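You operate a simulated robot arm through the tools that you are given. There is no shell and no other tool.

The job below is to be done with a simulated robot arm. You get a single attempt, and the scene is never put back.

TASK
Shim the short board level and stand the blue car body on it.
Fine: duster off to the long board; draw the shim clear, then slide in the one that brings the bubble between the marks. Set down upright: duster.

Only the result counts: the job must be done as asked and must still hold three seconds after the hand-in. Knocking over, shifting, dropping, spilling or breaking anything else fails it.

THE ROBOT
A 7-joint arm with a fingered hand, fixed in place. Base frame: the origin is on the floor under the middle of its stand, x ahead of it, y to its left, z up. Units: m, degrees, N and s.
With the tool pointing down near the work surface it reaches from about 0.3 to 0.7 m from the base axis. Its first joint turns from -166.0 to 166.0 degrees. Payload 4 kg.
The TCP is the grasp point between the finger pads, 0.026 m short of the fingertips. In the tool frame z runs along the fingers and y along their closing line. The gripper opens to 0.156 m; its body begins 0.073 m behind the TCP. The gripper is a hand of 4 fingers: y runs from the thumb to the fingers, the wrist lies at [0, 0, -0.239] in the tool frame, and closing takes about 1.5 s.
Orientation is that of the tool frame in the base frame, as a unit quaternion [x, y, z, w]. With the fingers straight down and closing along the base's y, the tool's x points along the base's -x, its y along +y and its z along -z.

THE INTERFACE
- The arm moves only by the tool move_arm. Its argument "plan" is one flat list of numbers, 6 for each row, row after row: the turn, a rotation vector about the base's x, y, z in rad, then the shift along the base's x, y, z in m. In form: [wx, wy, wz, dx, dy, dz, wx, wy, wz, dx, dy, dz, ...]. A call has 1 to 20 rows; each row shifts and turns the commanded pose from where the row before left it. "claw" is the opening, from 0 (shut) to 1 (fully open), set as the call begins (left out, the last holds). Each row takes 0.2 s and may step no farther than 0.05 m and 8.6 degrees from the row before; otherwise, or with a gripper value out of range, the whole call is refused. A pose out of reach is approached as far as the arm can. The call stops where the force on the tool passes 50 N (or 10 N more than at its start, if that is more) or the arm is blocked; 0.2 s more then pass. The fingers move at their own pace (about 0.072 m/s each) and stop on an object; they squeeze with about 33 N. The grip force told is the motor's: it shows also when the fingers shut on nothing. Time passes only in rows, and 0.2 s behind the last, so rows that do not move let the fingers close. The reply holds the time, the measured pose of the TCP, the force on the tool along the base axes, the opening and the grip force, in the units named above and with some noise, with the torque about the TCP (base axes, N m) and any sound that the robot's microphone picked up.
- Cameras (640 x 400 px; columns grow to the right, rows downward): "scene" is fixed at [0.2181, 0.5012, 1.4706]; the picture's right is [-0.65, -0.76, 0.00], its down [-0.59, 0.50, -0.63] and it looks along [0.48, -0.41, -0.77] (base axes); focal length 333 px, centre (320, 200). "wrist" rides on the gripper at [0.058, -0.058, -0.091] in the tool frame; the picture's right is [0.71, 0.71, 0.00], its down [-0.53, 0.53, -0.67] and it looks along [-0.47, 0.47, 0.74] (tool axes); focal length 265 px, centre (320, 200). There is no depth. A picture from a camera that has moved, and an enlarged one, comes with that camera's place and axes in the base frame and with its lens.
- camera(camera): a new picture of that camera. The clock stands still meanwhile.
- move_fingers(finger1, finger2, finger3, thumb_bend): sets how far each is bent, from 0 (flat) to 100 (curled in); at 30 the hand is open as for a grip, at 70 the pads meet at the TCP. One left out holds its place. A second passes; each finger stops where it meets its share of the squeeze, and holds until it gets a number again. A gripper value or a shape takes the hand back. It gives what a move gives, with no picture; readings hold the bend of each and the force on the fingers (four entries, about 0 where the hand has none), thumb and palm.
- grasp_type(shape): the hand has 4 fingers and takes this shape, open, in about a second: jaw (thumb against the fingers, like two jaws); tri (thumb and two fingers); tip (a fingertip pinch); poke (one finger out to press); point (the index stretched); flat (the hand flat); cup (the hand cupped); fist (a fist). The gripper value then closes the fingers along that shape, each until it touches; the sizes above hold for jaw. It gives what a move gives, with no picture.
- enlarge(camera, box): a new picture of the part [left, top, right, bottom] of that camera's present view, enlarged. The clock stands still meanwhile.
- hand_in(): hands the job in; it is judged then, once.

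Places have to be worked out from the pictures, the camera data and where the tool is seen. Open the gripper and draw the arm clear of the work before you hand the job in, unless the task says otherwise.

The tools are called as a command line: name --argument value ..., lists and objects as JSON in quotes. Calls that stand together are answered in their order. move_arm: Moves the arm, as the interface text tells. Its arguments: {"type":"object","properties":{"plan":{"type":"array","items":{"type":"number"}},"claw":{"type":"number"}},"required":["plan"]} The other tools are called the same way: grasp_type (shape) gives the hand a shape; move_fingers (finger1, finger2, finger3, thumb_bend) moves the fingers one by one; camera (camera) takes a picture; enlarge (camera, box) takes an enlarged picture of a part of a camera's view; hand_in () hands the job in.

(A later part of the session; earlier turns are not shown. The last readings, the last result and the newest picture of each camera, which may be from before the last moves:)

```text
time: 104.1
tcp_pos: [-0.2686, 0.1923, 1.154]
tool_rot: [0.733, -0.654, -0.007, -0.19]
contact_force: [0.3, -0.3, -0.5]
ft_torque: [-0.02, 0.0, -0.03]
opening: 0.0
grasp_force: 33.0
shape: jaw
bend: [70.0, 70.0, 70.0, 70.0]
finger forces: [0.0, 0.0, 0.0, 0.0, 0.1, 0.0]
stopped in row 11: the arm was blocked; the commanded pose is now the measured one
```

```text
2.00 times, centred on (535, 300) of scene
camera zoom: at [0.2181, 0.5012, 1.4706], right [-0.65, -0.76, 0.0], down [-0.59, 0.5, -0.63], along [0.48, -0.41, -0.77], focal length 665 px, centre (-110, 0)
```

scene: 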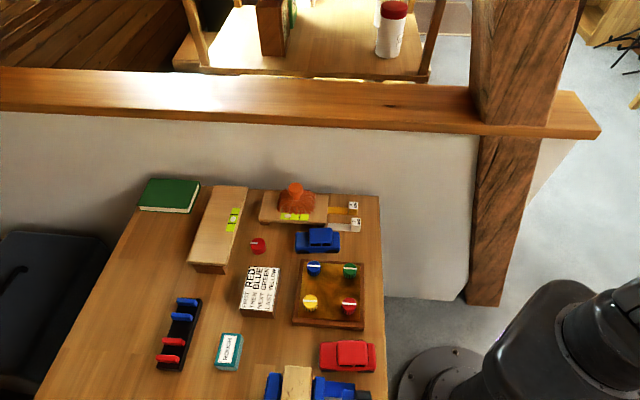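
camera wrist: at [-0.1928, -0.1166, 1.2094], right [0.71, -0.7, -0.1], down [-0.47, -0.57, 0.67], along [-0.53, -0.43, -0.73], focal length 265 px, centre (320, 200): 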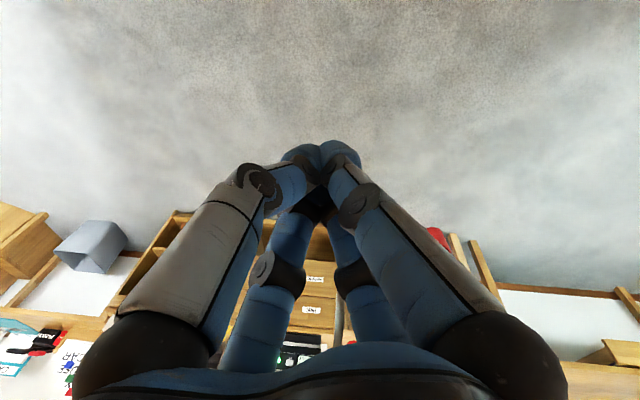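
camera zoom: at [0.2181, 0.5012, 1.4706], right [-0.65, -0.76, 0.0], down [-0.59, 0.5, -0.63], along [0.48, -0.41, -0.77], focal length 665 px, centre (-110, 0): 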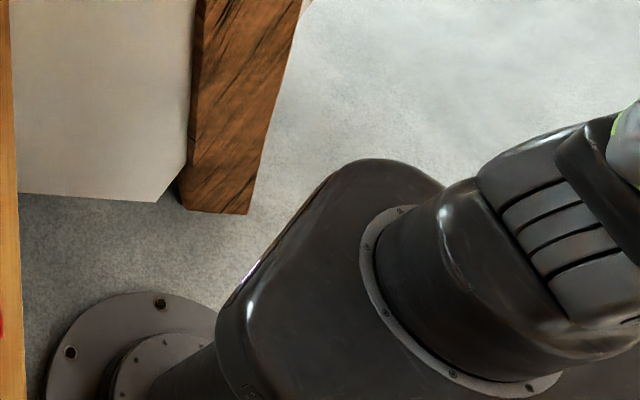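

The tool tilt at each stop looks like lag of a fast-turning joint, so I go slower still: 1° per row with gradual levelling of the tool.

move_arm --plan '[-0.0145, 0.012, -0.0175, -0.0006, 0.0023, -0.0009, -0.0145, 0.012, -0.0175, -0.0006, 0.0023, -0.0009, -0.0145, 0.012, -0.0175, -0.0005, 0.0022, -0.0009, -0.0145, 0.012, -0.0175, -0.0004, 0.0022, -0.0009, -0.0145, 0.012, -0.0175, -0.0003, 0.0021, -0.0009, -0.0145, 0.012, -0.0175, -0.0002, 0.0021, -0.0009, -0.0145, 0.012, -0.0175, -0.0001, 0.002, -0.0009, -0.0145, 0.012, -0.0175, 0, 0.002, -0.0009, -0.0145, 0.012, -0.0175, 0.0001, 0.0019, -0.0009, -0.0145, 0.012, -0.0175, 0.0002, 0.0019, -0.0009, -0.0145, 0.012, -0.0175, 0.0003, 0.0018, -0.0009, -0.0145, 0.012, -0.0175, 0.0004, 0.0018, -0.0009, -0.0145, 0.012, -0.0175, 0.0005, 0.0017, -0.0009, -0.0145, 0.012, -0.0175, 0.0006, 0.0016, -0.0009, -0.0145, 0.012, -0.0175, 0.0007, 0.0016, -0.0009, -0.0145, 0.012, -0.0175, 0.0008, 0.0015, -0.0009, -0.0145, 0.012, -0.0175, 0.0009, 0.0014, -0.0009, -0.0145, 0.012, -0.0175, 0.001, 0.0013, -0.0009, -0.0145, 0.012, -0.0175, 0.0011, 0.0012, -0.0009, 0, 0, 0, 0, 0, 0]'

enlarge --camera "scene" --box '[430, 200, 640, 400]'

```text
time: 107.3
tcp_pos: [-0.2858, 0.1921, 1.1391]
tool_rot: [-0.666, 0.737, -0.003, 0.116]
contact_force: [0.3, 0.3, 0.2]
ft_torque: [-0.01, 0.01, 0.0]
opening: 0.0001
grasp_force: 33.0
shape: jaw
bend: [70.0, 70.0, 70.0, 70.0]
finger forces: [0.0, 0.0, 0.0, 0.0, 0.0, 0.0]
stopped in row 16: the arm was blocked; the commanded pose is now the measured one
```

```text
2.00 times, centred on (535, 300) of scene
camera zoom: at [0.2181, 0.5012, 1.4706], right [-0.65, -0.76, 0.0], down [-0.59, 0.5, -0.63], along [0.48, -0.41, -0.77], focal length 665 px, centre (-110, 0)
```

zoom: 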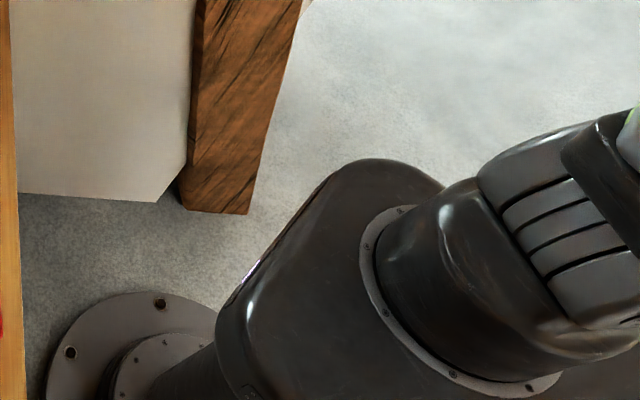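

I now believe the wrist flipped during the chaotic phase (joint 5 near its stop), which explains the tilt and blocks. To un-flip it I first point the tool straight out along the forearm (joint 6 ≈ 0), wrist staying in place.

move_arm --plan '[0.053, 0.1135, 0.027, -0.0277, 0.0131, -0.0009, 0.053, 0.1135, 0.027, -0.0279, 0.0123, 0.0029, 0.053, 0.1135, 0.027, -0.0277, 0.0113, 0.0067, 0.053, 0.1135, 0.027, -0.027, 0.0101, 0.0104, 0.053, 0.1135, 0.027, -0.0258, 0.0087, 0.0138, 0.053, 0.1135, 0.027, -0.0243, 0.0073, 0.0171, 0.053, 0.1135, 0.027, -0.0223, 0.0056, 0.0201, 0.053, 0.1135, 0.027, -0.0201, 0.0039, 0.0228, 0.053, 0.1135, 0.027, -0.0174, 0.0022, 0.0251, 0, 0, 0, 0, 0, 0]'

enlarge --camera "scene" --box '[430, 200, 640, 400]'

camera --camera "wrist"

```text
time: 109.5
tcp_pos: [-0.5054, 0.2675, 1.2586]
tool_rot: [0.619, -0.598, -0.497, 0.108]
contact_force: [0.7, 0.4, -0.5]
ft_torque: [-0.01, 0.01, -0.02]
opening: 0.0
grasp_force: 32.8
shape: jaw
bend: [70.0, 70.0, 70.0, 70.0]
finger forces: [0.0, 0.0, 0.0, 0.0, 0.0, 0.0]
```

```text
2.00 times, centred on (535, 300) of scene
camera zoom: at [0.2181, 0.5012, 1.4706], right [-0.65, -0.76, 0.0], down [-0.59, 0.5, -0.63], along [0.48, -0.41, -0.77], focal length 665 px, centre (-110, 0)
```

zoom: 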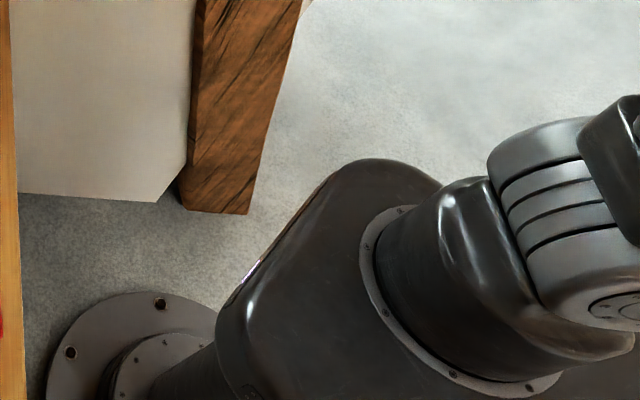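

```text
taken
camera wrist: at [-0.4132, 0.191, 1.2327], right [-0.59, -0.79, 0.17], down [0.28, 0.0, 0.96], along [-0.75, 0.62, 0.22], focal length 265 px, centre (320, 200)
```

wrist: 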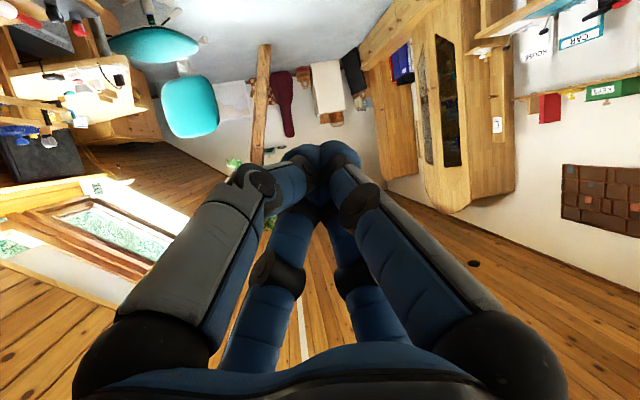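

Smooth, with the wrist staying at the same place. I finish aligning the tool with the forearm.

move_arm --plan '[0.053, 0.1135, 0.027, -0.0145, 0.0004, 0.027, 0.053, 0.1135, 0.027, -0.0114, -0.0015, 0.0285, 0.053, 0.1135, 0.027, -0.008, -0.0033, 0.0294, 0.053, 0.1135, 0.027, -0.0045, -0.005, 0.0299, 0.03, 0.064, 0.015, 0, -0.003, 0.017, 0, 0, 0, 0, 0, 0]'

enlarge --camera "scene" --box '[430, 200, 640, 400]'

```text
time: 111.0
tcp_pos: [-0.547, 0.2683, 1.3954]
tool_rot: [-0.516, 0.447, 0.698, -0.215]
contact_force: [-0.5, 0.0, -0.2]
ft_torque: [-0.01, 0.01, -0.01]
opening: 0.0
grasp_force: 33.0
shape: jaw
bend: [70.0, 70.0, 70.0, 70.0]
finger forces: [0.0, 0.0, 0.0, 0.1, 0.0, 0.1]
out of reach, approached as far as the arm can: row 3, 4
```

```text
2.00 times, centred on (535, 300) of scene
camera zoom: at [0.2181, 0.5012, 1.4706], right [-0.65, -0.76, 0.0], down [-0.59, 0.5, -0.63], along [0.48, -0.41, -0.77], focal length 665 px, centre (-110, 0)
```

zoom: 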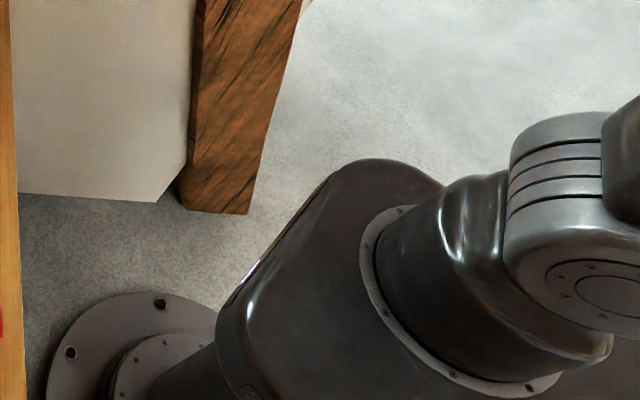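

Tool is now in line with the forearm. I roll it about its own axis (positive direction) to see which way the roll joints are free.

move_arm --plan '[-0.128, 0.056, 0.0095, 0, 0, 0, -0.128, 0.056, 0.0095, 0, 0, 0, -0.128, 0.056, 0.0095, 0, 0, 0, -0.128, 0.056, 0.0095, 0, 0, 0, -0.128, 0.056, 0.0095, 0, 0, 0, -0.128, 0.056, 0.0095, 0, 0, 0, 0, 0, 0, 0, 0, 0]'

enlarge --camera "scene" --box '[430, 200, 640, 400]'

```text
time: 112.1
tcp_pos: [-0.5499, 0.1468, 1.4459]
tool_rot: [-0.48, 0.448, 0.598, -0.46]
contact_force: [0.0, 0.1, 0.4]
ft_torque: [-0.01, -0.02, -0.09]
opening: 0.0
grasp_force: 32.4
shape: jaw
bend: [70.0, 70.0, 70.0, 70.0]
finger forces: [0.0, 0.0, 0.0, 0.1, 0.0, 0.1]
out of reach, approached as far as the arm can: row 2, 3, 4, 5
stopped in row 5: the arm was blocked; the commanded pose is now the measured one
```

```text
2.00 times, centred on (535, 300) of scene
camera zoom: at [0.2181, 0.5012, 1.4706], right [-0.65, -0.76, 0.0], down [-0.59, 0.5, -0.63], along [0.48, -0.41, -0.77], focal length 665 px, centre (-110, 0)
```

zoom: 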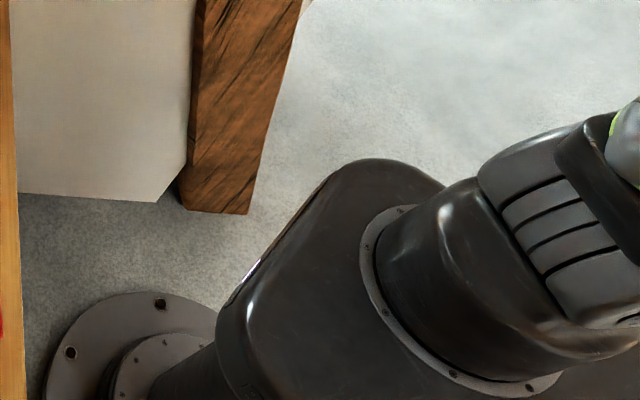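

Positive roll is at a limit; so negative roll is the way to unwind. I roll negatively about the tool axis.

move_arm --plan '[0.118, -0.0113, -0.0165, 0, 0, 0, 0.118, -0.0113, -0.0165, 0, 0, 0, 0.118, -0.0113, -0.0165, 0, 0, 0, 0.118, -0.0113, -0.0165, 0, 0, 0, 0.118, -0.0113, -0.0165, 0, 0, 0, 0.118, -0.0113, -0.0165, 0, 0, 0, 0, 0, 0, 0, 0, 0]'

enlarge --camera "scene" --box '[430, 200, 640, 400]'

```text
time: 113.7
tcp_pos: [-0.5512, 0.1465, 1.4454]
tool_rot: [-0.606, 0.25, 0.722, -0.22]
contact_force: [-0.8, -0.5, 0.2]
ft_torque: [-0.02, -0.01, 0.04]
opening: 0.0
grasp_force: 33.6
shape: jaw
bend: [70.0, 70.0, 70.0, 70.0]
finger forces: [0.0, 0.0, 0.1, 0.0, 0.0, 0.0]
```

```text
2.00 times, centred on (535, 300) of scene
camera zoom: at [0.2181, 0.5012, 1.4706], right [-0.65, -0.76, 0.0], down [-0.59, 0.5, -0.63], along [0.48, -0.41, -0.77], focal length 665 px, centre (-110, 0)
```

zoom: 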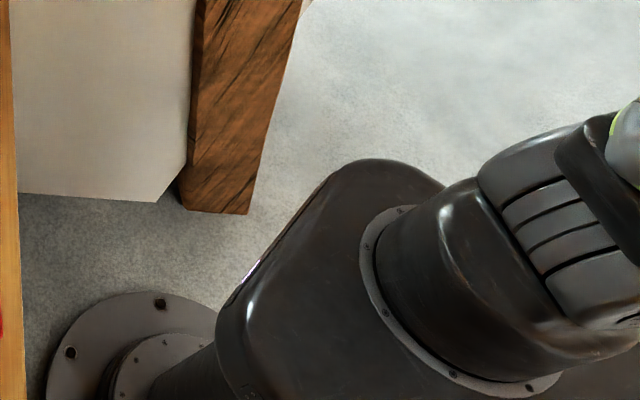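

Negative roll is completely free with nothing else moving. I continue rolling to unwind the wrist.

move_arm --plan '[0.118, -0.0113, -0.0169, 0, 0, 0, 0.118, -0.0113, -0.0169, 0, 0, 0, 0.118, -0.0113, -0.0169, 0, 0, 0, 0.118, -0.0113, -0.0169, 0, 0, 0, 0.118, -0.0113, -0.0169, 0, 0, 0, 0.118, -0.0113, -0.0169, 0, 0, 0, 0.118, -0.0113, -0.0169, 0, 0, 0, 0.118, -0.0113, -0.0169, 0, 0, 0, 0.118, -0.0113, -0.0169, 0, 0, 0, 0.118, -0.0113, -0.0169, 0, 0, 0, 0.118, -0.0113, -0.0169, 0, 0, 0, 0.118, -0.0113, -0.0169, 0, 0, 0, 0.118, -0.0113, -0.0169, 0, 0, 0, 0.118, -0.0113, -0.0169, 0, 0, 0, 0.118, -0.0113, -0.0169, 0, 0, 0, 0.118, -0.0113, -0.0169, 0, 0, 0, 0, 0, 0, 0, 0, 0]'

camera --camera "wrist"

```text
time: 117.3
tcp_pos: [-0.5499, 0.1472, 1.4484]
tool_rot: [-0.553, -0.35, 0.596, 0.465]
contact_force: [0.5, 0.1, 0.8]
ft_torque: [-0.01, 0.0, -0.02]
opening: 0.0
grasp_force: 32.9
shape: jaw
bend: [70.0, 70.0, 70.0, 70.0]
finger forces: [0.0, 0.0, 0.0, 0.0, 0.0, 0.1]
```

```text
taken
camera wrist: at [-0.4481, 0.2118, 1.4699], right [-0.09, 0.44, -0.9], down [0.55, -0.73, -0.41], along [-0.83, -0.53, -0.18], focal length 265 px, centre (320, 200)
```

wrist: 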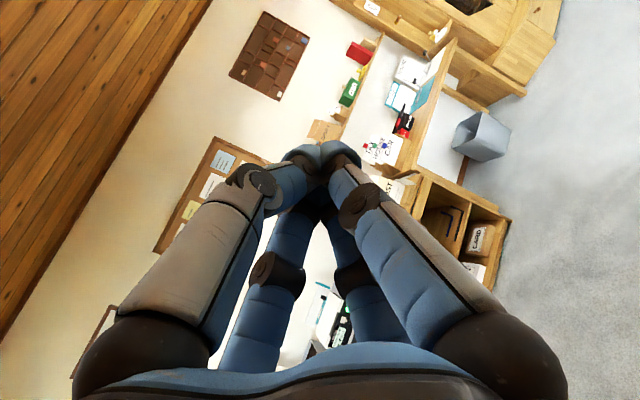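

All free. By the bookkeeping of the roll limits, another ≈290° of negative roll brings both roll joints to the unflipped range. I continue rolling in place.

move_arm --plan '[0.123, -0.0121, -0.0178, 0, 0, 0, 0.123, -0.0121, -0.0178, 0, 0, 0, 0.123, -0.0121, -0.0178, 0, 0, 0, 0.123, -0.0121, -0.0178, 0, 0, 0, 0.123, -0.0121, -0.0178, 0, 0, 0, 0.123, -0.0121, -0.0178, 0, 0, 0, 0.123, -0.0121, -0.0178, 0, 0, 0, 0.123, -0.0121, -0.0178, 0, 0, 0, 0.123, -0.0121, -0.0178, 0, 0, 0, 0.123, -0.0121, -0.0178, 0, 0, 0, 0.123, -0.0121, -0.0178, 0, 0, 0, 0.123, -0.0121, -0.0178, 0, 0, 0, 0.123, -0.0121, -0.0178, 0, 0, 0, 0.123, -0.0121, -0.0178, 0, 0, 0, 0.123, -0.0121, -0.0178, 0, 0, 0, 0.123, -0.0121, -0.0178, 0, 0, 0, 0.123, -0.0121, -0.0178, 0, 0, 0, 0.123, -0.0121, -0.0178, 0, 0, 0, 0.123, -0.0121, -0.0178, 0, 0, 0, 0, 0, 0, 0, 0, 0]'

enlarge --camera "scene" --box '[430, 200, 640, 400]'

```text
time: 121.5
tcp_pos: [-0.5504, 0.1478, 1.4476]
tool_rot: [0.118, -0.645, -0.208, 0.726]
contact_force: [0.9, 0.2, -0.7]
ft_torque: [0.03, -0.03, -0.04]
opening: 0.0
grasp_force: 32.8
shape: jaw
bend: [70.0, 70.0, 70.0, 70.0]
finger forces: [0.0, 0.0, 0.0, 0.0, 0.0, 0.0]
```

```text
2.00 times, centred on (535, 300) of scene
camera zoom: at [0.2181, 0.5012, 1.4706], right [-0.65, -0.76, 0.0], down [-0.59, 0.5, -0.63], along [0.48, -0.41, -0.77], focal length 665 px, centre (-110, 0)
```

zoom: 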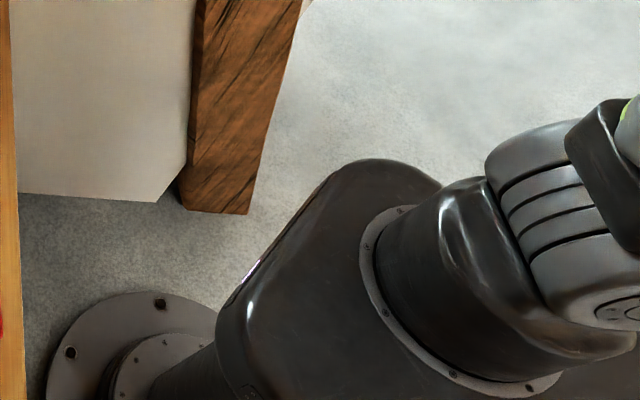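

Half way. I continue the same roll for another ≈150°.

move_arm --plan '[0.1295, -0.0127, -0.0184, 0, 0, 0, 0.1295, -0.0127, -0.0184, 0, 0, 0, 0.1295, -0.0127, -0.0184, 0, 0, 0, 0.1295, -0.0127, -0.0184, 0, 0, 0, 0.1295, -0.0127, -0.0184, 0, 0, 0, 0.1295, -0.0127, -0.0184, 0, 0, 0, 0.1295, -0.0127, -0.0184, 0, 0, 0, 0.1295, -0.0127, -0.0184, 0, 0, 0, 0.1295, -0.0127, -0.0184, 0, 0, 0, 0.1295, -0.0127, -0.0184, 0, 0, 0, 0.1295, -0.0127, -0.0184, 0, 0, 0, 0.1295, -0.0127, -0.0184, 0, 0, 0, 0.1295, -0.0127, -0.0184, 0, 0, 0, 0.1295, -0.0127, -0.0184, 0, 0, 0, 0.1295, -0.0127, -0.0184, 0, 0, 0, 0.1295, -0.0127, -0.0184, 0, 0, 0, 0.1295, -0.0127, -0.0184, 0, 0, 0, 0.1295, -0.0127, -0.0184, 0, 0, 0, 0.1295, -0.0127, -0.0184, 0, 0, 0, 0, 0, 0, 0, 0, 0]'

enlarge --camera "scene" --box '[430, 200, 640, 400]'

camera --camera "wrist"

```text
time: 125.7
tcp_pos: [-0.5546, 0.1337, 1.447]
tool_rot: [-0.653, 0.084, 0.752, -0.034]
contact_force: [0.3, -0.1, -0.2]
ft_torque: [0.01, -0.01, 0.01]
opening: 0.0
grasp_force: 32.9
shape: jaw
bend: [70.0, 70.0, 70.0, 70.0]
finger forces: [0.1, 0.0, 0.0, 0.0, 0.0, 0.0]
```

```text
2.00 times, centred on (535, 300) of scene
camera zoom: at [0.2181, 0.5012, 1.4706], right [-0.65, -0.76, 0.0], down [-0.59, 0.5, -0.63], along [0.48, -0.41, -0.77], focal length 665 px, centre (-110, 0)
```

zoom: 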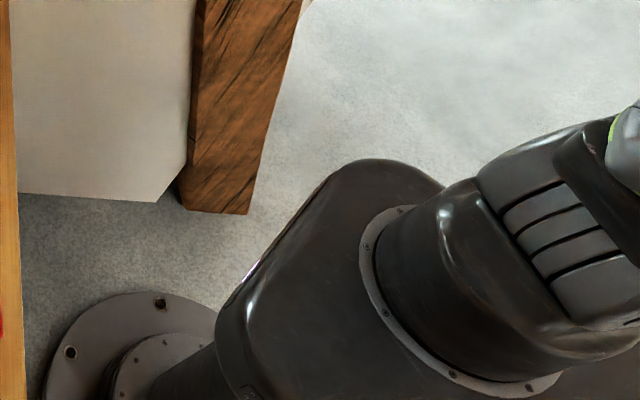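

```text
taken
camera wrist: at [-0.4694, 0.1734, 1.3671], right [-0.14, -0.81, -0.57], down [0.71, -0.49, 0.51], along [-0.69, -0.33, 0.64], focal length 265 px, centre (320, 200)
```

wrist: 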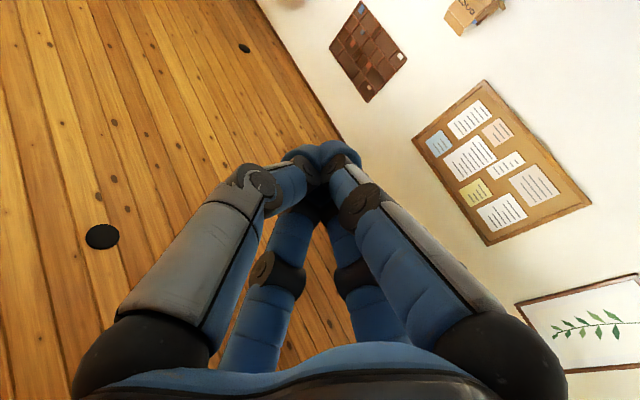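

Roll is back to natural. Now I bend the tool back down (wrist in place) and check that nothing else moves.

move_arm --plan '[-0.0072, -0.087, 0, -0.0019, 0.0002, -0.0208, -0.0072, -0.087, 0, 0, 0, -0.0208, -0.0072, -0.087, 0, 0.0018, -0.0001, -0.0208, -0.0072, -0.087, 0, 0.0036, -0.0003, -0.0206, -0.0072, -0.087, 0, 0.0053, -0.0004, -0.0201, -0.0072, -0.087, 0, 0.0071, -0.0006, -0.0196, -0.0072, -0.087, 0, 0.0087, -0.0007, -0.0189, -0.0072, -0.087, 0, 0.0104, -0.0009, -0.0181, -0.0072, -0.087, 0, 0.0119, -0.001, -0.0171, -0.0072, -0.087, 0, 0.0133, -0.0011, -0.016, -0.0072, -0.087, 0, 0.0147, -0.0012, -0.0148, -0.0072, -0.087, 0, 0.0159, -0.0013, -0.0134, 0, 0, 0, 0, 0, 0]'

enlarge --camera "scene" --box '[430, 200, 640, 400]'

```text
time: 128.5
tcp_pos: [-0.4665, 0.1423, 1.2061]
tool_rot: [0.936, -0.13, -0.326, 0.009]
contact_force: [0.9, 0.1, -0.1]
ft_torque: [-0.01, 0.01, -0.02]
opening: 0.0
grasp_force: 32.6
shape: jaw
bend: [70.0, 70.0, 70.0, 70.0]
finger forces: [0.0, 0.1, 0.0, 0.0, 0.0, 0.0]
out of reach, approached as far as the arm can: row 12
```

```text
2.00 times, centred on (535, 300) of scene
camera zoom: at [0.2181, 0.5012, 1.4706], right [-0.65, -0.76, 0.0], down [-0.59, 0.5, -0.63], along [0.48, -0.41, -0.77], focal length 665 px, centre (-110, 0)
```

zoom: 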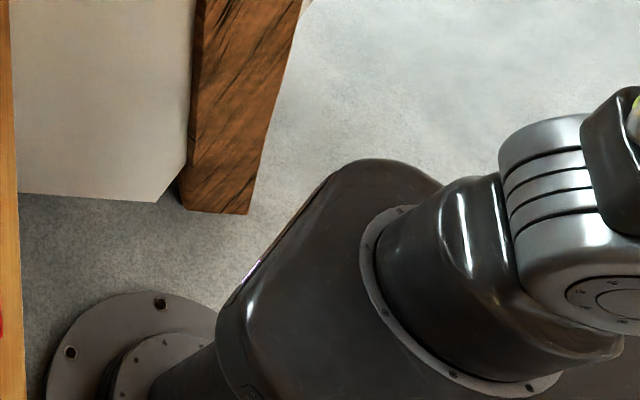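

Wrist position held, and the wrist now behaves. I try the clockwise swing again (rigid rotation, 3° per row) with the tool tilted outward.

move_arm --plan '[0, 0, -0.0524, 0.0081, 0.0242, 0, 0, 0, -0.0524, 0.0093, 0.0237, 0, 0, 0, -0.0524, 0.0106, 0.0232, 0, 0, 0, -0.0524, 0.0118, 0.0226, 0, 0, 0, -0.0524, 0.0129, 0.022, 0, 0, 0, -0.0524, 0.0141, 0.0213, 0, 0, 0, -0.0524, 0.0152, 0.0205, 0, 0, 0, -0.0524, 0.0162, 0.0197, 0, 0, 0, 0, 0, 0, 0]'

enlarge --camera "scene" --box '[430, 200, 640, 400]'

```text
time: 130.7
tcp_pos: [-0.4038, 0.2638, 1.1961]
tool_rot: [0.906, -0.277, -0.313, -0.06]
contact_force: [-0.7, -0.5, -0.5]
ft_torque: [-0.03, 0.0, -0.01]
opening: 0.0001
grasp_force: 32.5
shape: jaw
bend: [70.0, 70.0, 70.0, 70.0]
finger forces: [0.0, 0.0, 0.0, 0.0, 0.1, 0.1]
out of reach, approached as far as the arm can: row 4
stopped in row 9: the arm was blocked; the commanded pose is now the measured one
```

```text
2.00 times, centred on (535, 300) of scene
camera zoom: at [0.2181, 0.5012, 1.4706], right [-0.65, -0.76, 0.0], down [-0.59, 0.5, -0.63], along [0.48, -0.41, -0.77], focal length 665 px, centre (-110, 0)
```

zoom: 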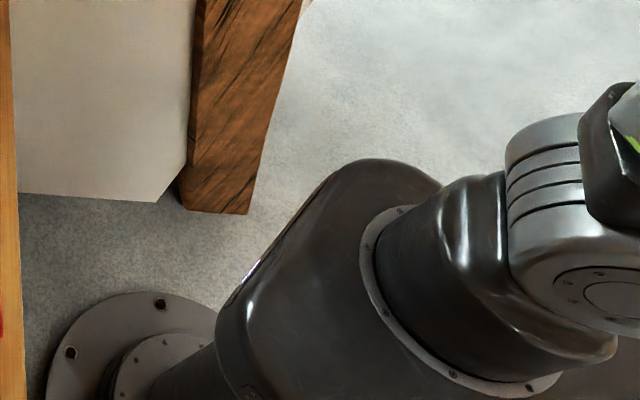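

Progress: the wrist is at azimuth 145° now. I continue the clockwise swing.

move_arm --plan '[0, 0, -0.0524, 0.0143, 0.0207, 0, 0, 0, -0.0524, 0.0154, 0.0199, 0, 0, 0, -0.0524, 0.0164, 0.0191, 0, 0, 0, -0.0524, 0.0174, 0.0182, 0, 0, 0, -0.0524, 0.0183, 0.0173, 0, 0, 0, -0.0524, 0.0192, 0.0163, 0, 0, 0, -0.0524, 0.02, 0.0153, 0, 0, 0, -0.0524, 0.0208, 0.0142, 0, 0, 0, 0, 0, 0, 0]'

enlarge --camera "scene" --box '[430, 200, 640, 400]'

```text
time: 132.2
tcp_pos: [-0.3815, 0.2939, 1.1807]
tool_rot: [0.896, -0.32, -0.288, -0.114]
contact_force: [1.3, 0.9, -0.8]
ft_torque: [-0.02, 0.0, -0.01]
opening: 0.0
grasp_force: 32.9
shape: jaw
bend: [70.0, 70.0, 70.0, 70.0]
finger forces: [0.0, 0.1, 0.0, 0.0, 0.1, 0.0]
out of reach, approached as far as the arm can: row 6, 7
stopped in row 7: the arm was blocked; the commanded pose is now the measured one
```

```text
2.00 times, centred on (535, 300) of scene
camera zoom: at [0.2181, 0.5012, 1.4706], right [-0.65, -0.76, 0.0], down [-0.59, 0.5, -0.63], along [0.48, -0.41, -0.77], focal length 665 px, centre (-110, 0)
```

zoom: 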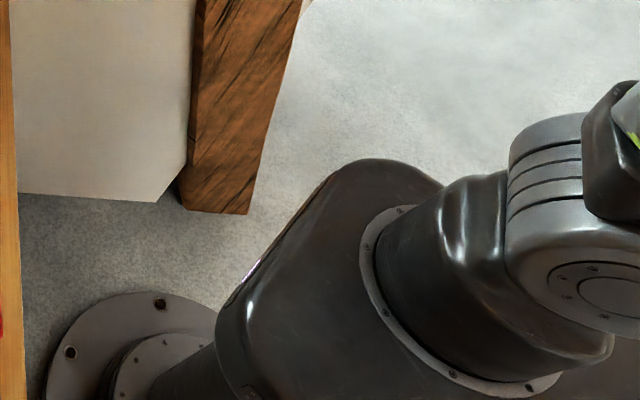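

Stuck at azimuth 144° again. I probe: translate clockwise without turning the tool, and slightly inward/down.

move_arm --plan '[0, 0, 0, 0.01, 0.008, -0.006, 0, 0, 0, 0.01, 0.008, -0.006, 0, 0, 0, 0.01, 0.008, -0.006, 0, 0, 0, 0.01, 0.008, -0.006, 0, 0, 0, 0.01, 0.008, -0.006, 0, 0, 0, 0.01, 0.008, -0.006, 0, 0, 0, 0, 0, 0]'

enlarge --camera "scene" --box '[430, 200, 640, 400]'

```text
time: 133.1
tcp_pos: [-0.3979, 0.2383, 1.171]
tool_rot: [0.919, -0.228, -0.299, -0.118]
contact_force: [0.1, -0.3, -0.5]
ft_torque: [0.0, -0.02, -0.04]
opening: 0.0
grasp_force: 33.2
shape: jaw
bend: [70.0, 70.0, 70.0, 70.0]
finger forces: [0.1, 0.0, 0.0, 0.1, 0.0, 0.1]
stopped in row 4: the arm was blocked; the commanded pose is now the measured one
```

```text
2.00 times, centred on (535, 300) of scene
camera zoom: at [0.2181, 0.5012, 1.4706], right [-0.65, -0.76, 0.0], down [-0.59, 0.5, -0.63], along [0.48, -0.41, -0.77], focal length 665 px, centre (-110, 0)
```

zoom: 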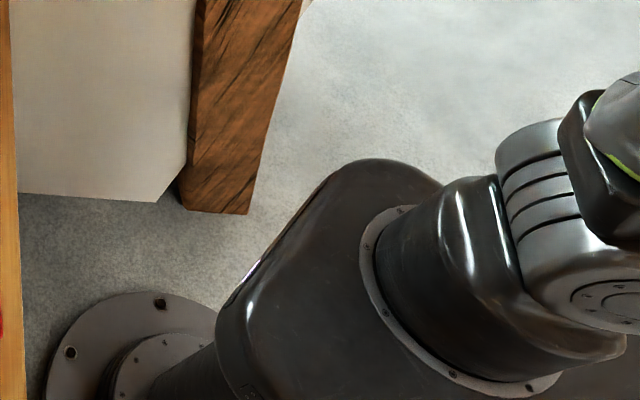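

I'll try the motion the elbow roll joint can do by itself: rotate the whole forearm and hand rigidly about the (forward-leaning) upper-arm axis.

move_arm --plan '[-0.0232, -0.0058, -0.0656, 0.0156, 0.0295, -0.0081, -0.0232, -0.0058, -0.0656, 0.0176, 0.0282, -0.0087, -0.0232, -0.0058, -0.0656, 0.0194, 0.0268, -0.0092, -0.0232, -0.0058, -0.0656, 0.0211, 0.0252, -0.0098, -0.0232, -0.0058, -0.0656, 0.023, 0.0236, -0.0101, -0.0232, -0.0058, -0.0656, 0.0243, 0.0218, -0.0105, -0.0232, -0.0058, -0.0656, 0.0259, 0.0198, -0.0109, -0.0232, -0.0058, -0.0656, 0.027, 0.0178, -0.0112, 0, 0, 0, 0, 0, 0]'

enlarge --camera "scene" --box '[430, 200, 640, 400]'

```text
time: 133.9
tcp_pos: [-0.3959, 0.2411, 1.165]
tool_rot: [0.919, -0.235, -0.291, -0.123]
contact_force: [0.9, -0.3, 0.0]
ft_torque: [0.02, -0.03, 0.0]
opening: 0.0
grasp_force: 33.4
shape: jaw
bend: [70.0, 70.0, 70.0, 70.0]
finger forces: [0.0, 0.0, 0.0, 0.0, 0.0, 0.0]
stopped in row 4: the arm was blocked; the commanded pose is now the measured one
```

```text
2.00 times, centred on (535, 300) of scene
camera zoom: at [0.2181, 0.5012, 1.4706], right [-0.65, -0.76, 0.0], down [-0.59, 0.5, -0.63], along [0.48, -0.41, -0.77], focal length 665 px, centre (-110, 0)
```

zoom: 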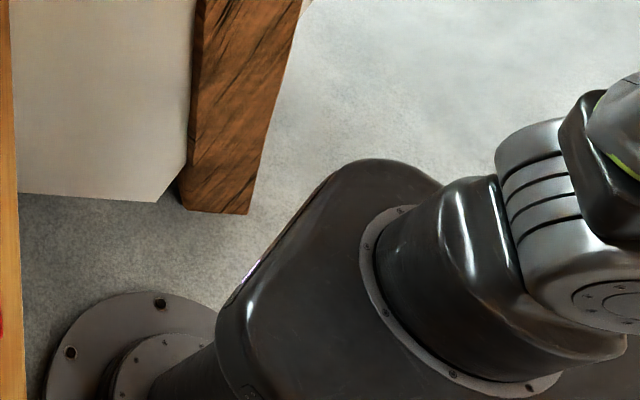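

Clockwise is firmly blocked in this branch. I go back counter-clockwise (now with the wrist natural) to return to the branch where joint 1 tracks the wrist azimuth.

move_arm --plan '[0, 0, 0.0524, -0.0121, -0.0211, 0, 0, 0, 0.0524, -0.011, -0.0217, 0, 0, 0, 0.0524, -0.0098, -0.0222, 0, 0, 0, 0.0524, -0.0086, -0.0227, 0, 0, 0, 0.0524, -0.0074, -0.0231, 0, 0, 0, 0.0524, -0.0062, -0.0235, 0, 0, 0, 0.0524, -0.005, -0.0238, 0, 0, 0, 0.0524, -0.0037, -0.024, 0, 0, 0, 0.0524, -0.0025, -0.0242, 0, 0, 0, 0.0524, -0.0012, -0.0243, 0, 0, 0, 0, 0, 0, 0]'

enlarge --camera "scene" --box '[430, 200, 640, 400]'

```text
time: 136.3
tcp_pos: [-0.4625, 0.0102, 1.1632]
tool_rot: [0.949, 0.009, -0.313, -0.044]
contact_force: [0.2, -0.2, -0.5]
ft_torque: [-0.01, -0.01, 0.01]
opening: 0.0002
grasp_force: 32.7
shape: jaw
bend: [70.0, 70.0, 70.0, 70.0]
finger forces: [0.0, 0.0, 0.1, 0.0, 0.0, 0.0]
```

```text
2.00 times, centred on (535, 300) of scene
camera zoom: at [0.2181, 0.5012, 1.4706], right [-0.65, -0.76, 0.0], down [-0.59, 0.5, -0.63], along [0.48, -0.41, -0.77], focal length 665 px, centre (-110, 0)
```

zoom: 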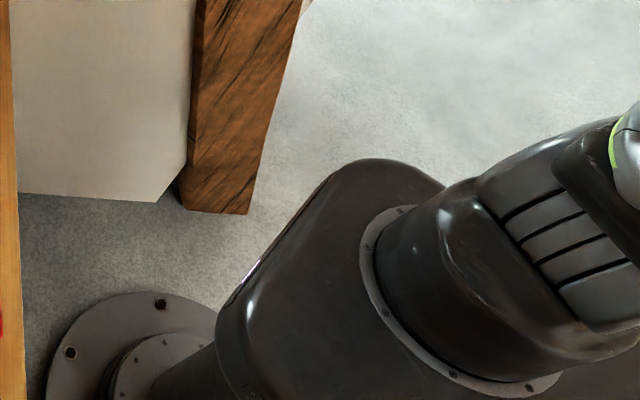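

Counter-clockwise is free. I continue to about azimuth 210°.

move_arm --plan '[0, 0, 0.0524, 0.0001, -0.0243, 0, 0, 0, 0.0524, 0.0014, -0.0243, 0, 0, 0, 0.0524, 0.0026, -0.0242, 0, 0, 0, 0.0524, 0.0039, -0.024, 0, 0, 0, 0.0524, 0.0051, -0.0238, 0, 0, 0, 0.0524, 0.0064, -0.0234, 0, 0, 0, 0.0524, 0.0076, -0.0231, 0, 0, 0, 0.0524, 0.0088, -0.0227, 0, 0, 0, 0.0524, 0.01, -0.0222, 0, 0, 0, 0.0524, 0.0111, -0.0216, 0, 0, 0, 0, 0, 0, 0]'

enlarge --camera "scene" --box '[430, 200, 640, 400]'

```text
time: 138.7
tcp_pos: [-0.4063, -0.2229, 1.1632]
tool_rot: [0.914, 0.254, -0.313, 0.038]
contact_force: [-0.4, 0.3, 0.3]
ft_torque: [0.04, 0.04, -0.01]
opening: 0.0
grasp_force: 32.7
shape: jaw
bend: [70.0, 70.0, 70.0, 70.0]
finger forces: [0.0, 0.0, 0.0, 0.0, 0.1, 0.1]
```

```text
2.00 times, centred on (535, 300) of scene
camera zoom: at [0.2181, 0.5012, 1.4706], right [-0.65, -0.76, 0.0], down [-0.59, 0.5, -0.63], along [0.48, -0.41, -0.77], focal length 665 px, centre (-110, 0)
```

zoom: 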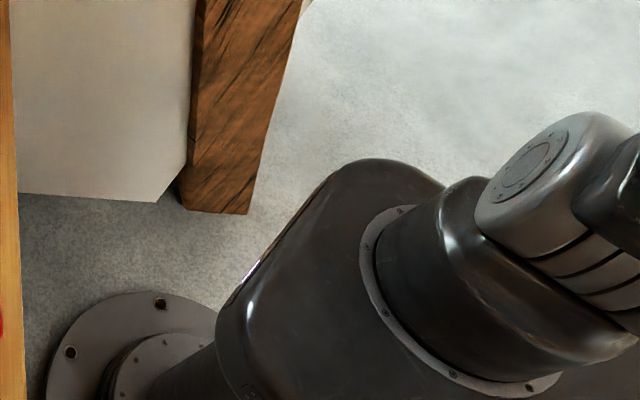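

Now I extend the wrist outward here (free floor behind), so the elbow comes to the same side as the hand in a normal posture, before rotating clockwise with joint 1.

move_arm --plan '[0, 0, 0, -0.012, -0.0072, 0, 0, 0, 0, -0.012, -0.0072, 0, 0, 0, 0, -0.012, -0.0072, 0, 0, 0, 0, -0.012, -0.0072, 0, 0, 0, 0, -0.012, -0.0072, 0, 0, 0, 0, -0.012, -0.0072, 0, 0, 0, 0, -0.012, -0.0072, 0, 0, 0, 0, -0.012, -0.0072, 0, 0, 0, 0, -0.012, -0.0072, 0, 0, 0, 0, -0.012, -0.0072, 0, 0, 0, 0, 0, 0, 0]'

enlarge --camera "scene" --box '[430, 200, 640, 400]'

camera --camera "wrist"

```text
time: 141.1
tcp_pos: [-0.5268, -0.2935, 1.165]
tool_rot: [0.914, 0.255, -0.313, 0.039]
contact_force: [-0.1, -0.4, -0.3]
ft_torque: [-0.04, -0.01, -0.02]
opening: 0.0002
grasp_force: 32.9
shape: jaw
bend: [70.0, 70.0, 70.0, 70.0]
finger forces: [0.0, 0.0, 0.1, 0.0, 0.0, 0.1]
```

```text
2.00 times, centred on (535, 300) of scene
camera zoom: at [0.2181, 0.5012, 1.4706], right [-0.65, -0.76, 0.0], down [-0.59, 0.5, -0.63], along [0.48, -0.41, -0.77], focal length 665 px, centre (-110, 0)
```

zoom: 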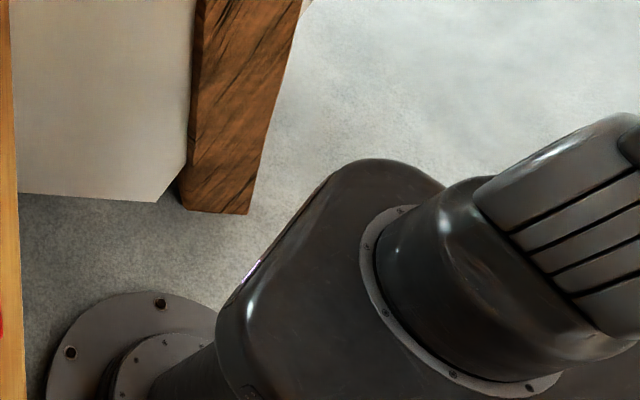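

```text
taken
camera wrist: at [-0.4655, -0.198, 1.2091], right [0.82, -0.3, -0.48], down [0.27, -0.53, 0.8], along [-0.5, -0.79, -0.36], focal length 265 px, centre (320, 200)
```

wrist: 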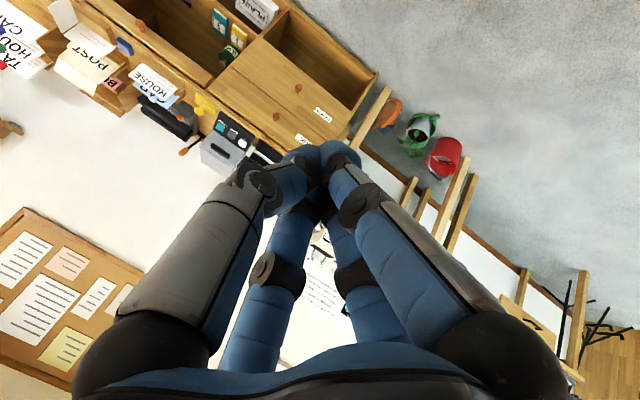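

That went perfectly: elbow and hand are on the same side in a normal posture. I bring the tool nearer to vertical (wrist in place) to shorten the sweep radius, then rotate clockwise.

move_arm --plan '[0.0337, -0.0805, 0, 0.0174, 0.0073, -0.0085, 0.0337, -0.0805, 0, 0.0174, 0.0073, -0.0085, 0.0337, -0.0805, 0, 0.0174, 0.0073, -0.0085, 0.0337, -0.0805, 0, 0.0174, 0.0073, -0.0085, 0.0337, -0.0805, 0, 0.0174, 0.0073, -0.0085, 0, 0, 0, 0, 0, 0]'

```text
time: 142.5
tcp_pos: [-0.4198, -0.2406, 1.0399]
tool_rot: [0.951, 0.265, -0.159, 0.02]
contact_force: [0.1, 0.0, -0.1]
ft_torque: [0.03, -0.01, -0.02]
opening: 0.0
grasp_force: 32.7
shape: jaw
bend: [70.0, 70.0, 70.0, 70.0]
finger forces: [0.1, 0.0, 0.0, 0.1, 0.0, 0.0]
out of reach, approached as far as the arm can: row 1, 2, 3, 4, 5
```

Tool is nearer vertical now. I rotate clockwise rigidly, 5° per row, in a first chunk.

move_arm --plan '[0, 0, -0.0873, -0.0194, 0.0375, 0, 0, 0, -0.0873, -0.016, 0.039, 0, 0, 0, -0.0873, -0.0125, 0.0403, 0, 0, 0, -0.0873, -0.009, 0.0412, 0, 0, 0, -0.0873, -0.0054, 0.0419, 0, 0, 0, -0.0873, -0.0017, 0.0422, 0, 0, 0, 0, 0, 0, 0]'

enlarge --camera "scene" --box '[430, 200, 640, 400]'

```text
time: 144.1
tcp_pos: [-0.4828, 0.002, 1.0302]
tool_rot: [0.988, 0.01, -0.15, -0.021]
contact_force: [0.2, -0.2, 0.9]
ft_torque: [-0.01, 0.02, -0.05]
opening: 0.0
grasp_force: 33.3
shape: jaw
bend: [70.0, 70.0, 70.0, 70.0]
finger forces: [0.1, 0.0, 0.0, 0.0, 0.1, 0.0]
out of reach, approached as far as the arm can: row 1
```

```text
2.00 times, centred on (535, 300) of scene
camera zoom: at [0.2181, 0.5012, 1.4706], right [-0.65, -0.76, 0.0], down [-0.59, 0.5, -0.63], along [0.48, -0.41, -0.77], focal length 665 px, centre (-110, 0)
```

zoom: 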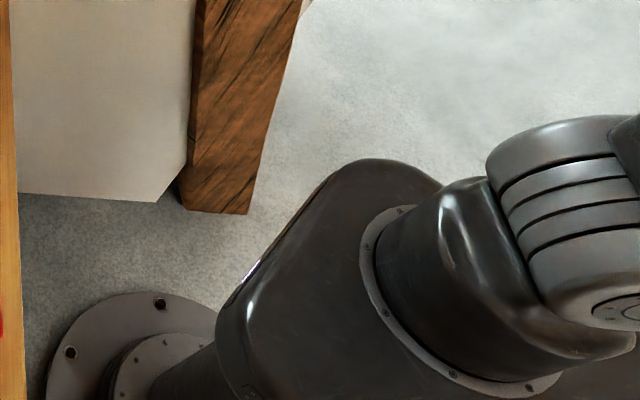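

The posture looks normal now with joint 1 near the rear end of its range. The plan: align (rotate back CCW 20°), fold in to a small radius with the elbow going to the opposite side, then swing counter-clockwise past the wall close to the body.

move_arm --plan '[0, 0, 0.0873, 0.0017, -0.0421, 0, 0, 0, 0.0873, 0.0053, -0.0418, 0, 0, 0, 0.0873, 0.009, -0.0411, 0, 0, 0, 0.0873, 0.0125, -0.0402, 0, 0, 0, 0, 0, 0, 0]'

enlarge --camera "scene" --box '[430, 200, 640, 400]'

```text
time: 145.3
tcp_pos: [-0.4553, -0.167, 1.0311]
tool_rot: [0.971, 0.182, -0.153, 0.005]
contact_force: [0.2, 0.1, 0.2]
ft_torque: [0.02, 0.02, 0.02]
opening: 0.0001
grasp_force: 33.1
shape: jaw
bend: [70.0, 70.0, 70.0, 70.0]
finger forces: [0.0, 0.1, 0.1, 0.1, 0.1, 0.1]
```

```text
2.00 times, centred on (535, 300) of scene
camera zoom: at [0.2181, 0.5012, 1.4706], right [-0.65, -0.76, 0.0], down [-0.59, 0.5, -0.63], along [0.48, -0.41, -0.77], focal length 665 px, centre (-110, 0)
```

zoom: 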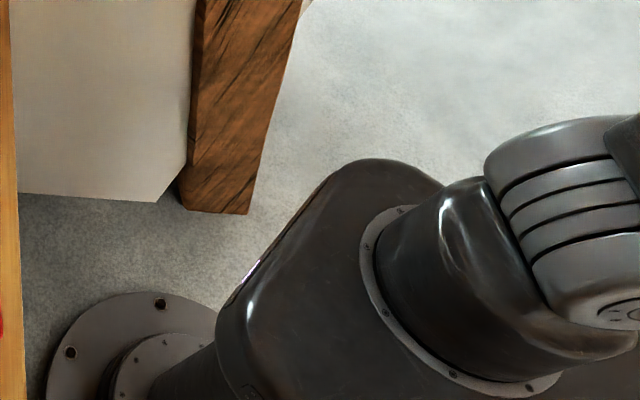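

Smooth. Now fold in and up at this azimuth in small steps, tool becoming vertical.

move_arm --plan '[0.0063, -0.0175, 0, 0.0138, 0.005, 0.0056, 0.0063, -0.0175, 0, 0.0138, 0.005, 0.0056, 0.0063, -0.0175, 0, 0.0138, 0.005, 0.0056, 0.0063, -0.0175, 0, 0.0138, 0.005, 0.0056, 0.0063, -0.0175, 0, 0.0138, 0.005, 0.0056, 0.0063, -0.0175, 0, 0.0138, 0.005, 0.0056, 0.0063, -0.0175, 0, 0.0138, 0.005, 0.0056, 0.0063, -0.0175, 0, 0.0138, 0.005, 0.0056, 0.0063, -0.0175, 0, 0.0138, 0.005, 0.0056, 0.0063, -0.0175, 0, 0.0138, 0.005, 0.0056, 0.0063, -0.0175, 0, 0.0138, 0.005, 0.0056, 0.0063, -0.0175, 0, 0.0138, 0.005, 0.0056, 0.0063, -0.0175, 0, 0.0138, 0.005, 0.0056, 0.0063, -0.0175, 0, 0.0138, 0.005, 0.0056, 0, 0, 0, 0, 0, 0]'

enlarge --camera "scene" --box '[430, 200, 640, 400]'

```text
time: 148.5
tcp_pos: [-0.3263, -0.1196, 0.9412]
tool_rot: [0.982, 0.187, -0.032, -0.014]
contact_force: [0.0, -0.6, -0.4]
ft_torque: [0.0, -0.02, -0.01]
opening: 0.0
grasp_force: 33.4
shape: jaw
bend: [70.0, 70.0, 70.0, 70.0]
finger forces: [0.1, 0.0, 0.1, 0.1, 0.1, 0.0]
out of reach, approached as far as the arm can: row 1, 2, 3, 4, 5, 6, 7, 8, 9, 10, 11, 12, 13, 14
```

```text
2.00 times, centred on (535, 300) of scene
camera zoom: at [0.2181, 0.5012, 1.4706], right [-0.65, -0.76, 0.0], down [-0.59, 0.5, -0.63], along [0.48, -0.41, -0.77], focal length 665 px, centre (-110, 0)
```

zoom: 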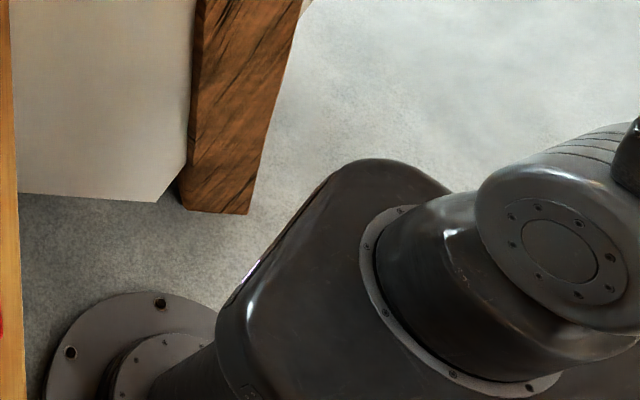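

The arm settled lower with the elbow clearly turned. At this lower height a larger radius gives a normal elbow-up posture, so I extend outward to r≈0.46 m here (free floor behind) before rotating.

move_arm --plan '[0, 0, 0, -0.0132, -0.0048, 0.003, 0, 0, 0, -0.0132, -0.0048, 0.003, 0, 0, 0, -0.0132, -0.0048, 0.003, 0, 0, 0, -0.0132, -0.0048, 0.003, 0, 0, 0, -0.0132, -0.0048, 0.003, 0, 0, 0, -0.0132, -0.0048, 0.003, 0, 0, 0, -0.0132, -0.0048, 0.003, 0, 0, 0, -0.0132, -0.0048, 0.003, 0, 0, 0, 0, 0, 0]'

enlarge --camera "scene" --box '[430, 200, 640, 400]'

```text
time: 150.5
tcp_pos: [-0.3346, -0.1261, 0.9393]
tool_rot: [0.982, 0.187, -0.028, -0.014]
contact_force: [-1.1, 0.8, -0.1]
ft_torque: [0.04, 0.03, 0.0]
opening: 0.0001
grasp_force: 32.6
shape: jaw
bend: [70.0, 70.0, 70.0, 70.0]
finger forces: [0.0, 0.0, 0.0, 0.1, 0.0, 0.0]
out of reach, approached as far as the arm can: row 1, 2, 3, 4, 5, 6, 7, 8
```

```text
2.00 times, centred on (535, 300) of scene
camera zoom: at [0.2181, 0.5012, 1.4706], right [-0.65, -0.76, 0.0], down [-0.59, 0.5, -0.63], along [0.48, -0.41, -0.77], focal length 665 px, centre (-110, 0)
```

zoom: 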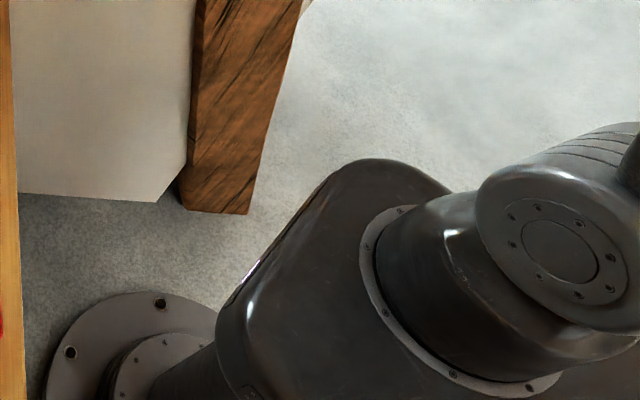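

The shoulder now sits at its other end stop with the hand just beyond it, so clockwise should be free for joint 1 all the way to the front. I rotate clockwise gently.

move_arm --plan '[0, 0, -0.0698, -0.008, 0.0237, 0.002, 0, 0, -0.0698, -0.0063, 0.0242, 0.002, 0, 0, -0.0698, -0.0046, 0.0246, 0.002, 0, 0, -0.0698, -0.0029, 0.0248, 0.002, 0, 0, -0.0698, -0.0011, 0.025, 0.002, 0, 0, -0.0698, 0.0006, 0.025, 0.002, 0, 0, -0.0698, 0.0024, 0.0249, 0.002, 0, 0, -0.0698, 0.0041, 0.0247, 0.002, 0, 0, 0, 0, 0, 0]'

enlarge --camera "scene" --box '[430, 200, 640, 400]'

```text
time: 152.5
tcp_pos: [-0.3496, 0.0558, 0.9366]
tool_rot: [0.995, -0.091, -0.022, -0.022]
contact_force: [0.3, 0.8, 0.0]
ft_torque: [0.02, 0.0, 0.01]
opening: 0.0
grasp_force: 33.0
shape: jaw
bend: [70.0, 70.0, 70.0, 70.0]
finger forces: [0.0, 0.1, 0.0, 0.1, 0.0, 0.0]
out of reach, approached as far as the arm can: row 1, 3, 5, 7
```

```text
2.00 times, centred on (535, 300) of scene
camera zoom: at [0.2181, 0.5012, 1.4706], right [-0.65, -0.76, 0.0], down [-0.59, 0.5, -0.63], along [0.48, -0.41, -0.77], focal length 665 px, centre (-110, 0)
```

zoom: 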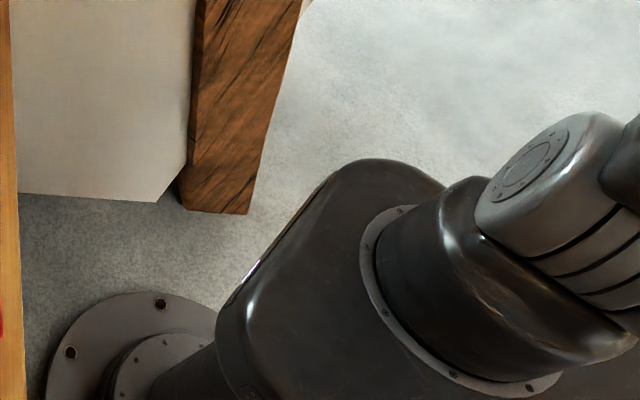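

Joint 1 is turning the right way now, without blocks. I continue clockwise at constant height.

move_arm --plan '[0, 0, -0.0698, 0.0048, 0.0243, 0, 0, 0, -0.0698, 0.0065, 0.0239, 0, 0, 0, -0.0698, 0.0081, 0.0234, 0, 0, 0, -0.0698, 0.0097, 0.0228, 0, 0, 0, -0.0698, 0.0113, 0.022, 0, 0, 0, -0.0698, 0.0128, 0.0212, 0, 0, 0, -0.0698, 0.0142, 0.0202, 0, 0, 0, -0.0698, 0.0156, 0.0192, 0, 0, 0, -0.0698, 0.0169, 0.0181, 0, 0, 0, -0.0698, 0.0181, 0.0168, 0, 0, 0, -0.0698, 0.0192, 0.0155, 0, 0, 0, -0.0698, 0.0203, 0.0141, 0, 0, 0, 0, 0, 0, 0]'

enlarge --camera "scene" --box '[430, 200, 640, 400]'

camera --camera "wrist"

```text
time: 155.5
tcp_pos: [-0.2173, 0.2786, 0.937]
tool_rot: [0.892, -0.45, -0.01, -0.035]
contact_force: [0.6, -0.8, -0.8]
ft_torque: [0.02, 0.01, -0.02]
opening: 0.0
grasp_force: 32.9
shape: jaw
bend: [70.0, 70.0, 70.0, 70.0]
finger forces: [0.0, 0.1, 0.0, 0.0, 0.0, 0.0]
out of reach, approached as far as the arm can: row 1
stopped in row 13: the arm was blocked; the commanded pose is now the measured one
```

```text
2.00 times, centred on (535, 300) of scene
camera zoom: at [0.2181, 0.5012, 1.4706], right [-0.65, -0.76, 0.0], down [-0.59, 0.5, -0.63], along [0.48, -0.41, -0.77], focal length 665 px, centre (-110, 0)
```

zoom: 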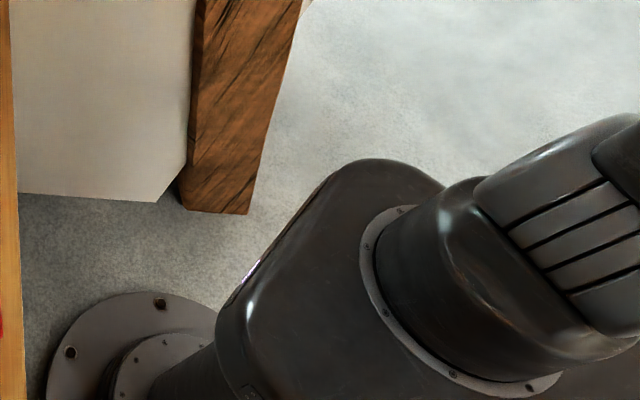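

```text
taken
camera wrist: at [-0.1379, 0.2602, 1.029], right [-0.15, -0.99, -0.07], down [-0.75, 0.06, 0.66], along [-0.65, 0.15, -0.74], focal length 265 px, centre (320, 200)
```

wrist: 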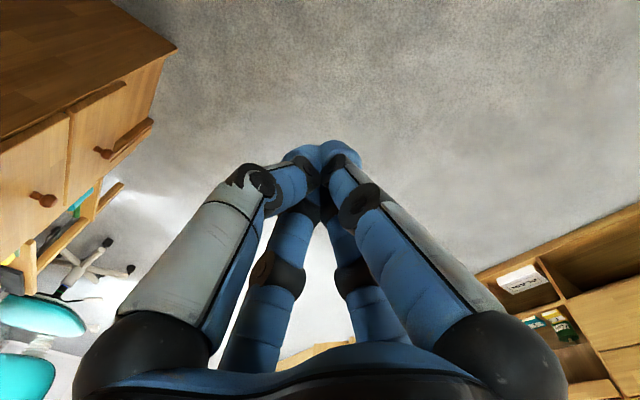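

Joint 1 is leading the hand too much. I go back a little counter-clockwise to ~165°, then extend outward there so the elbow lines up with the hand, and only then sweep clockwise in the extended posture.

move_arm --plan '[0, 0, 0, 0, 0, 0, 0, 0, 0.0698, -0.0192, -0.0155, 0, 0, 0, 0.0698, -0.0181, -0.0168, 0, 0, 0, 0.0698, -0.0169, -0.0181, 0, 0, 0, 0.0698, -0.0156, -0.0192, 0, 0, 0, 0.0698, -0.0142, -0.0202, 0, 0, 0, 0.0698, -0.0128, -0.0212, 0, 0, 0, 0.0698, -0.0113, -0.022, 0, 0, 0, 0.0698, -0.0097, -0.0228, 0, 0, 0, 0.0698, -0.0081, -0.0234, 0, 0, 0, 0.0698, -0.0065, -0.0239, 0, 0, 0, 0, 0, 0, 0]'

enlarge --camera "scene" --box '[430, 200, 640, 400]'

```text
time: 158.1
tcp_pos: [-0.3484, 0.0775, 0.9371]
tool_rot: [0.992, -0.117, -0.022, -0.03]
contact_force: [-0.6, 0.3, -0.3]
ft_torque: [0.01, -0.02, -0.02]
opening: 0.0002
grasp_force: 33.1
shape: jaw
bend: [70.0, 70.0, 70.0, 70.0]
finger forces: [0.1, 0.1, 0.0, 0.1, 0.0, 0.0]
```

```text
2.00 times, centred on (535, 300) of scene
camera zoom: at [0.2181, 0.5012, 1.4706], right [-0.65, -0.76, 0.0], down [-0.59, 0.5, -0.63], along [0.48, -0.41, -0.77], focal length 665 px, centre (-110, 0)
```

zoom: 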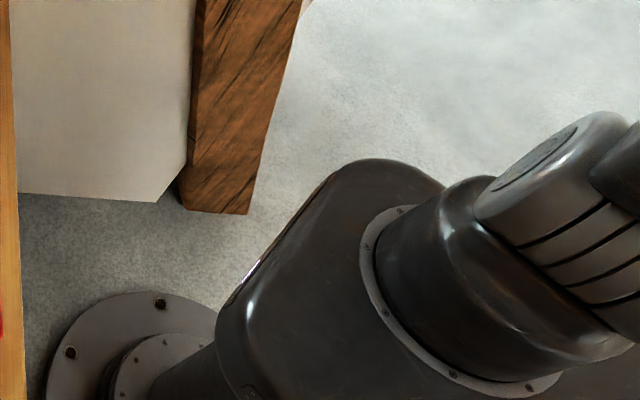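

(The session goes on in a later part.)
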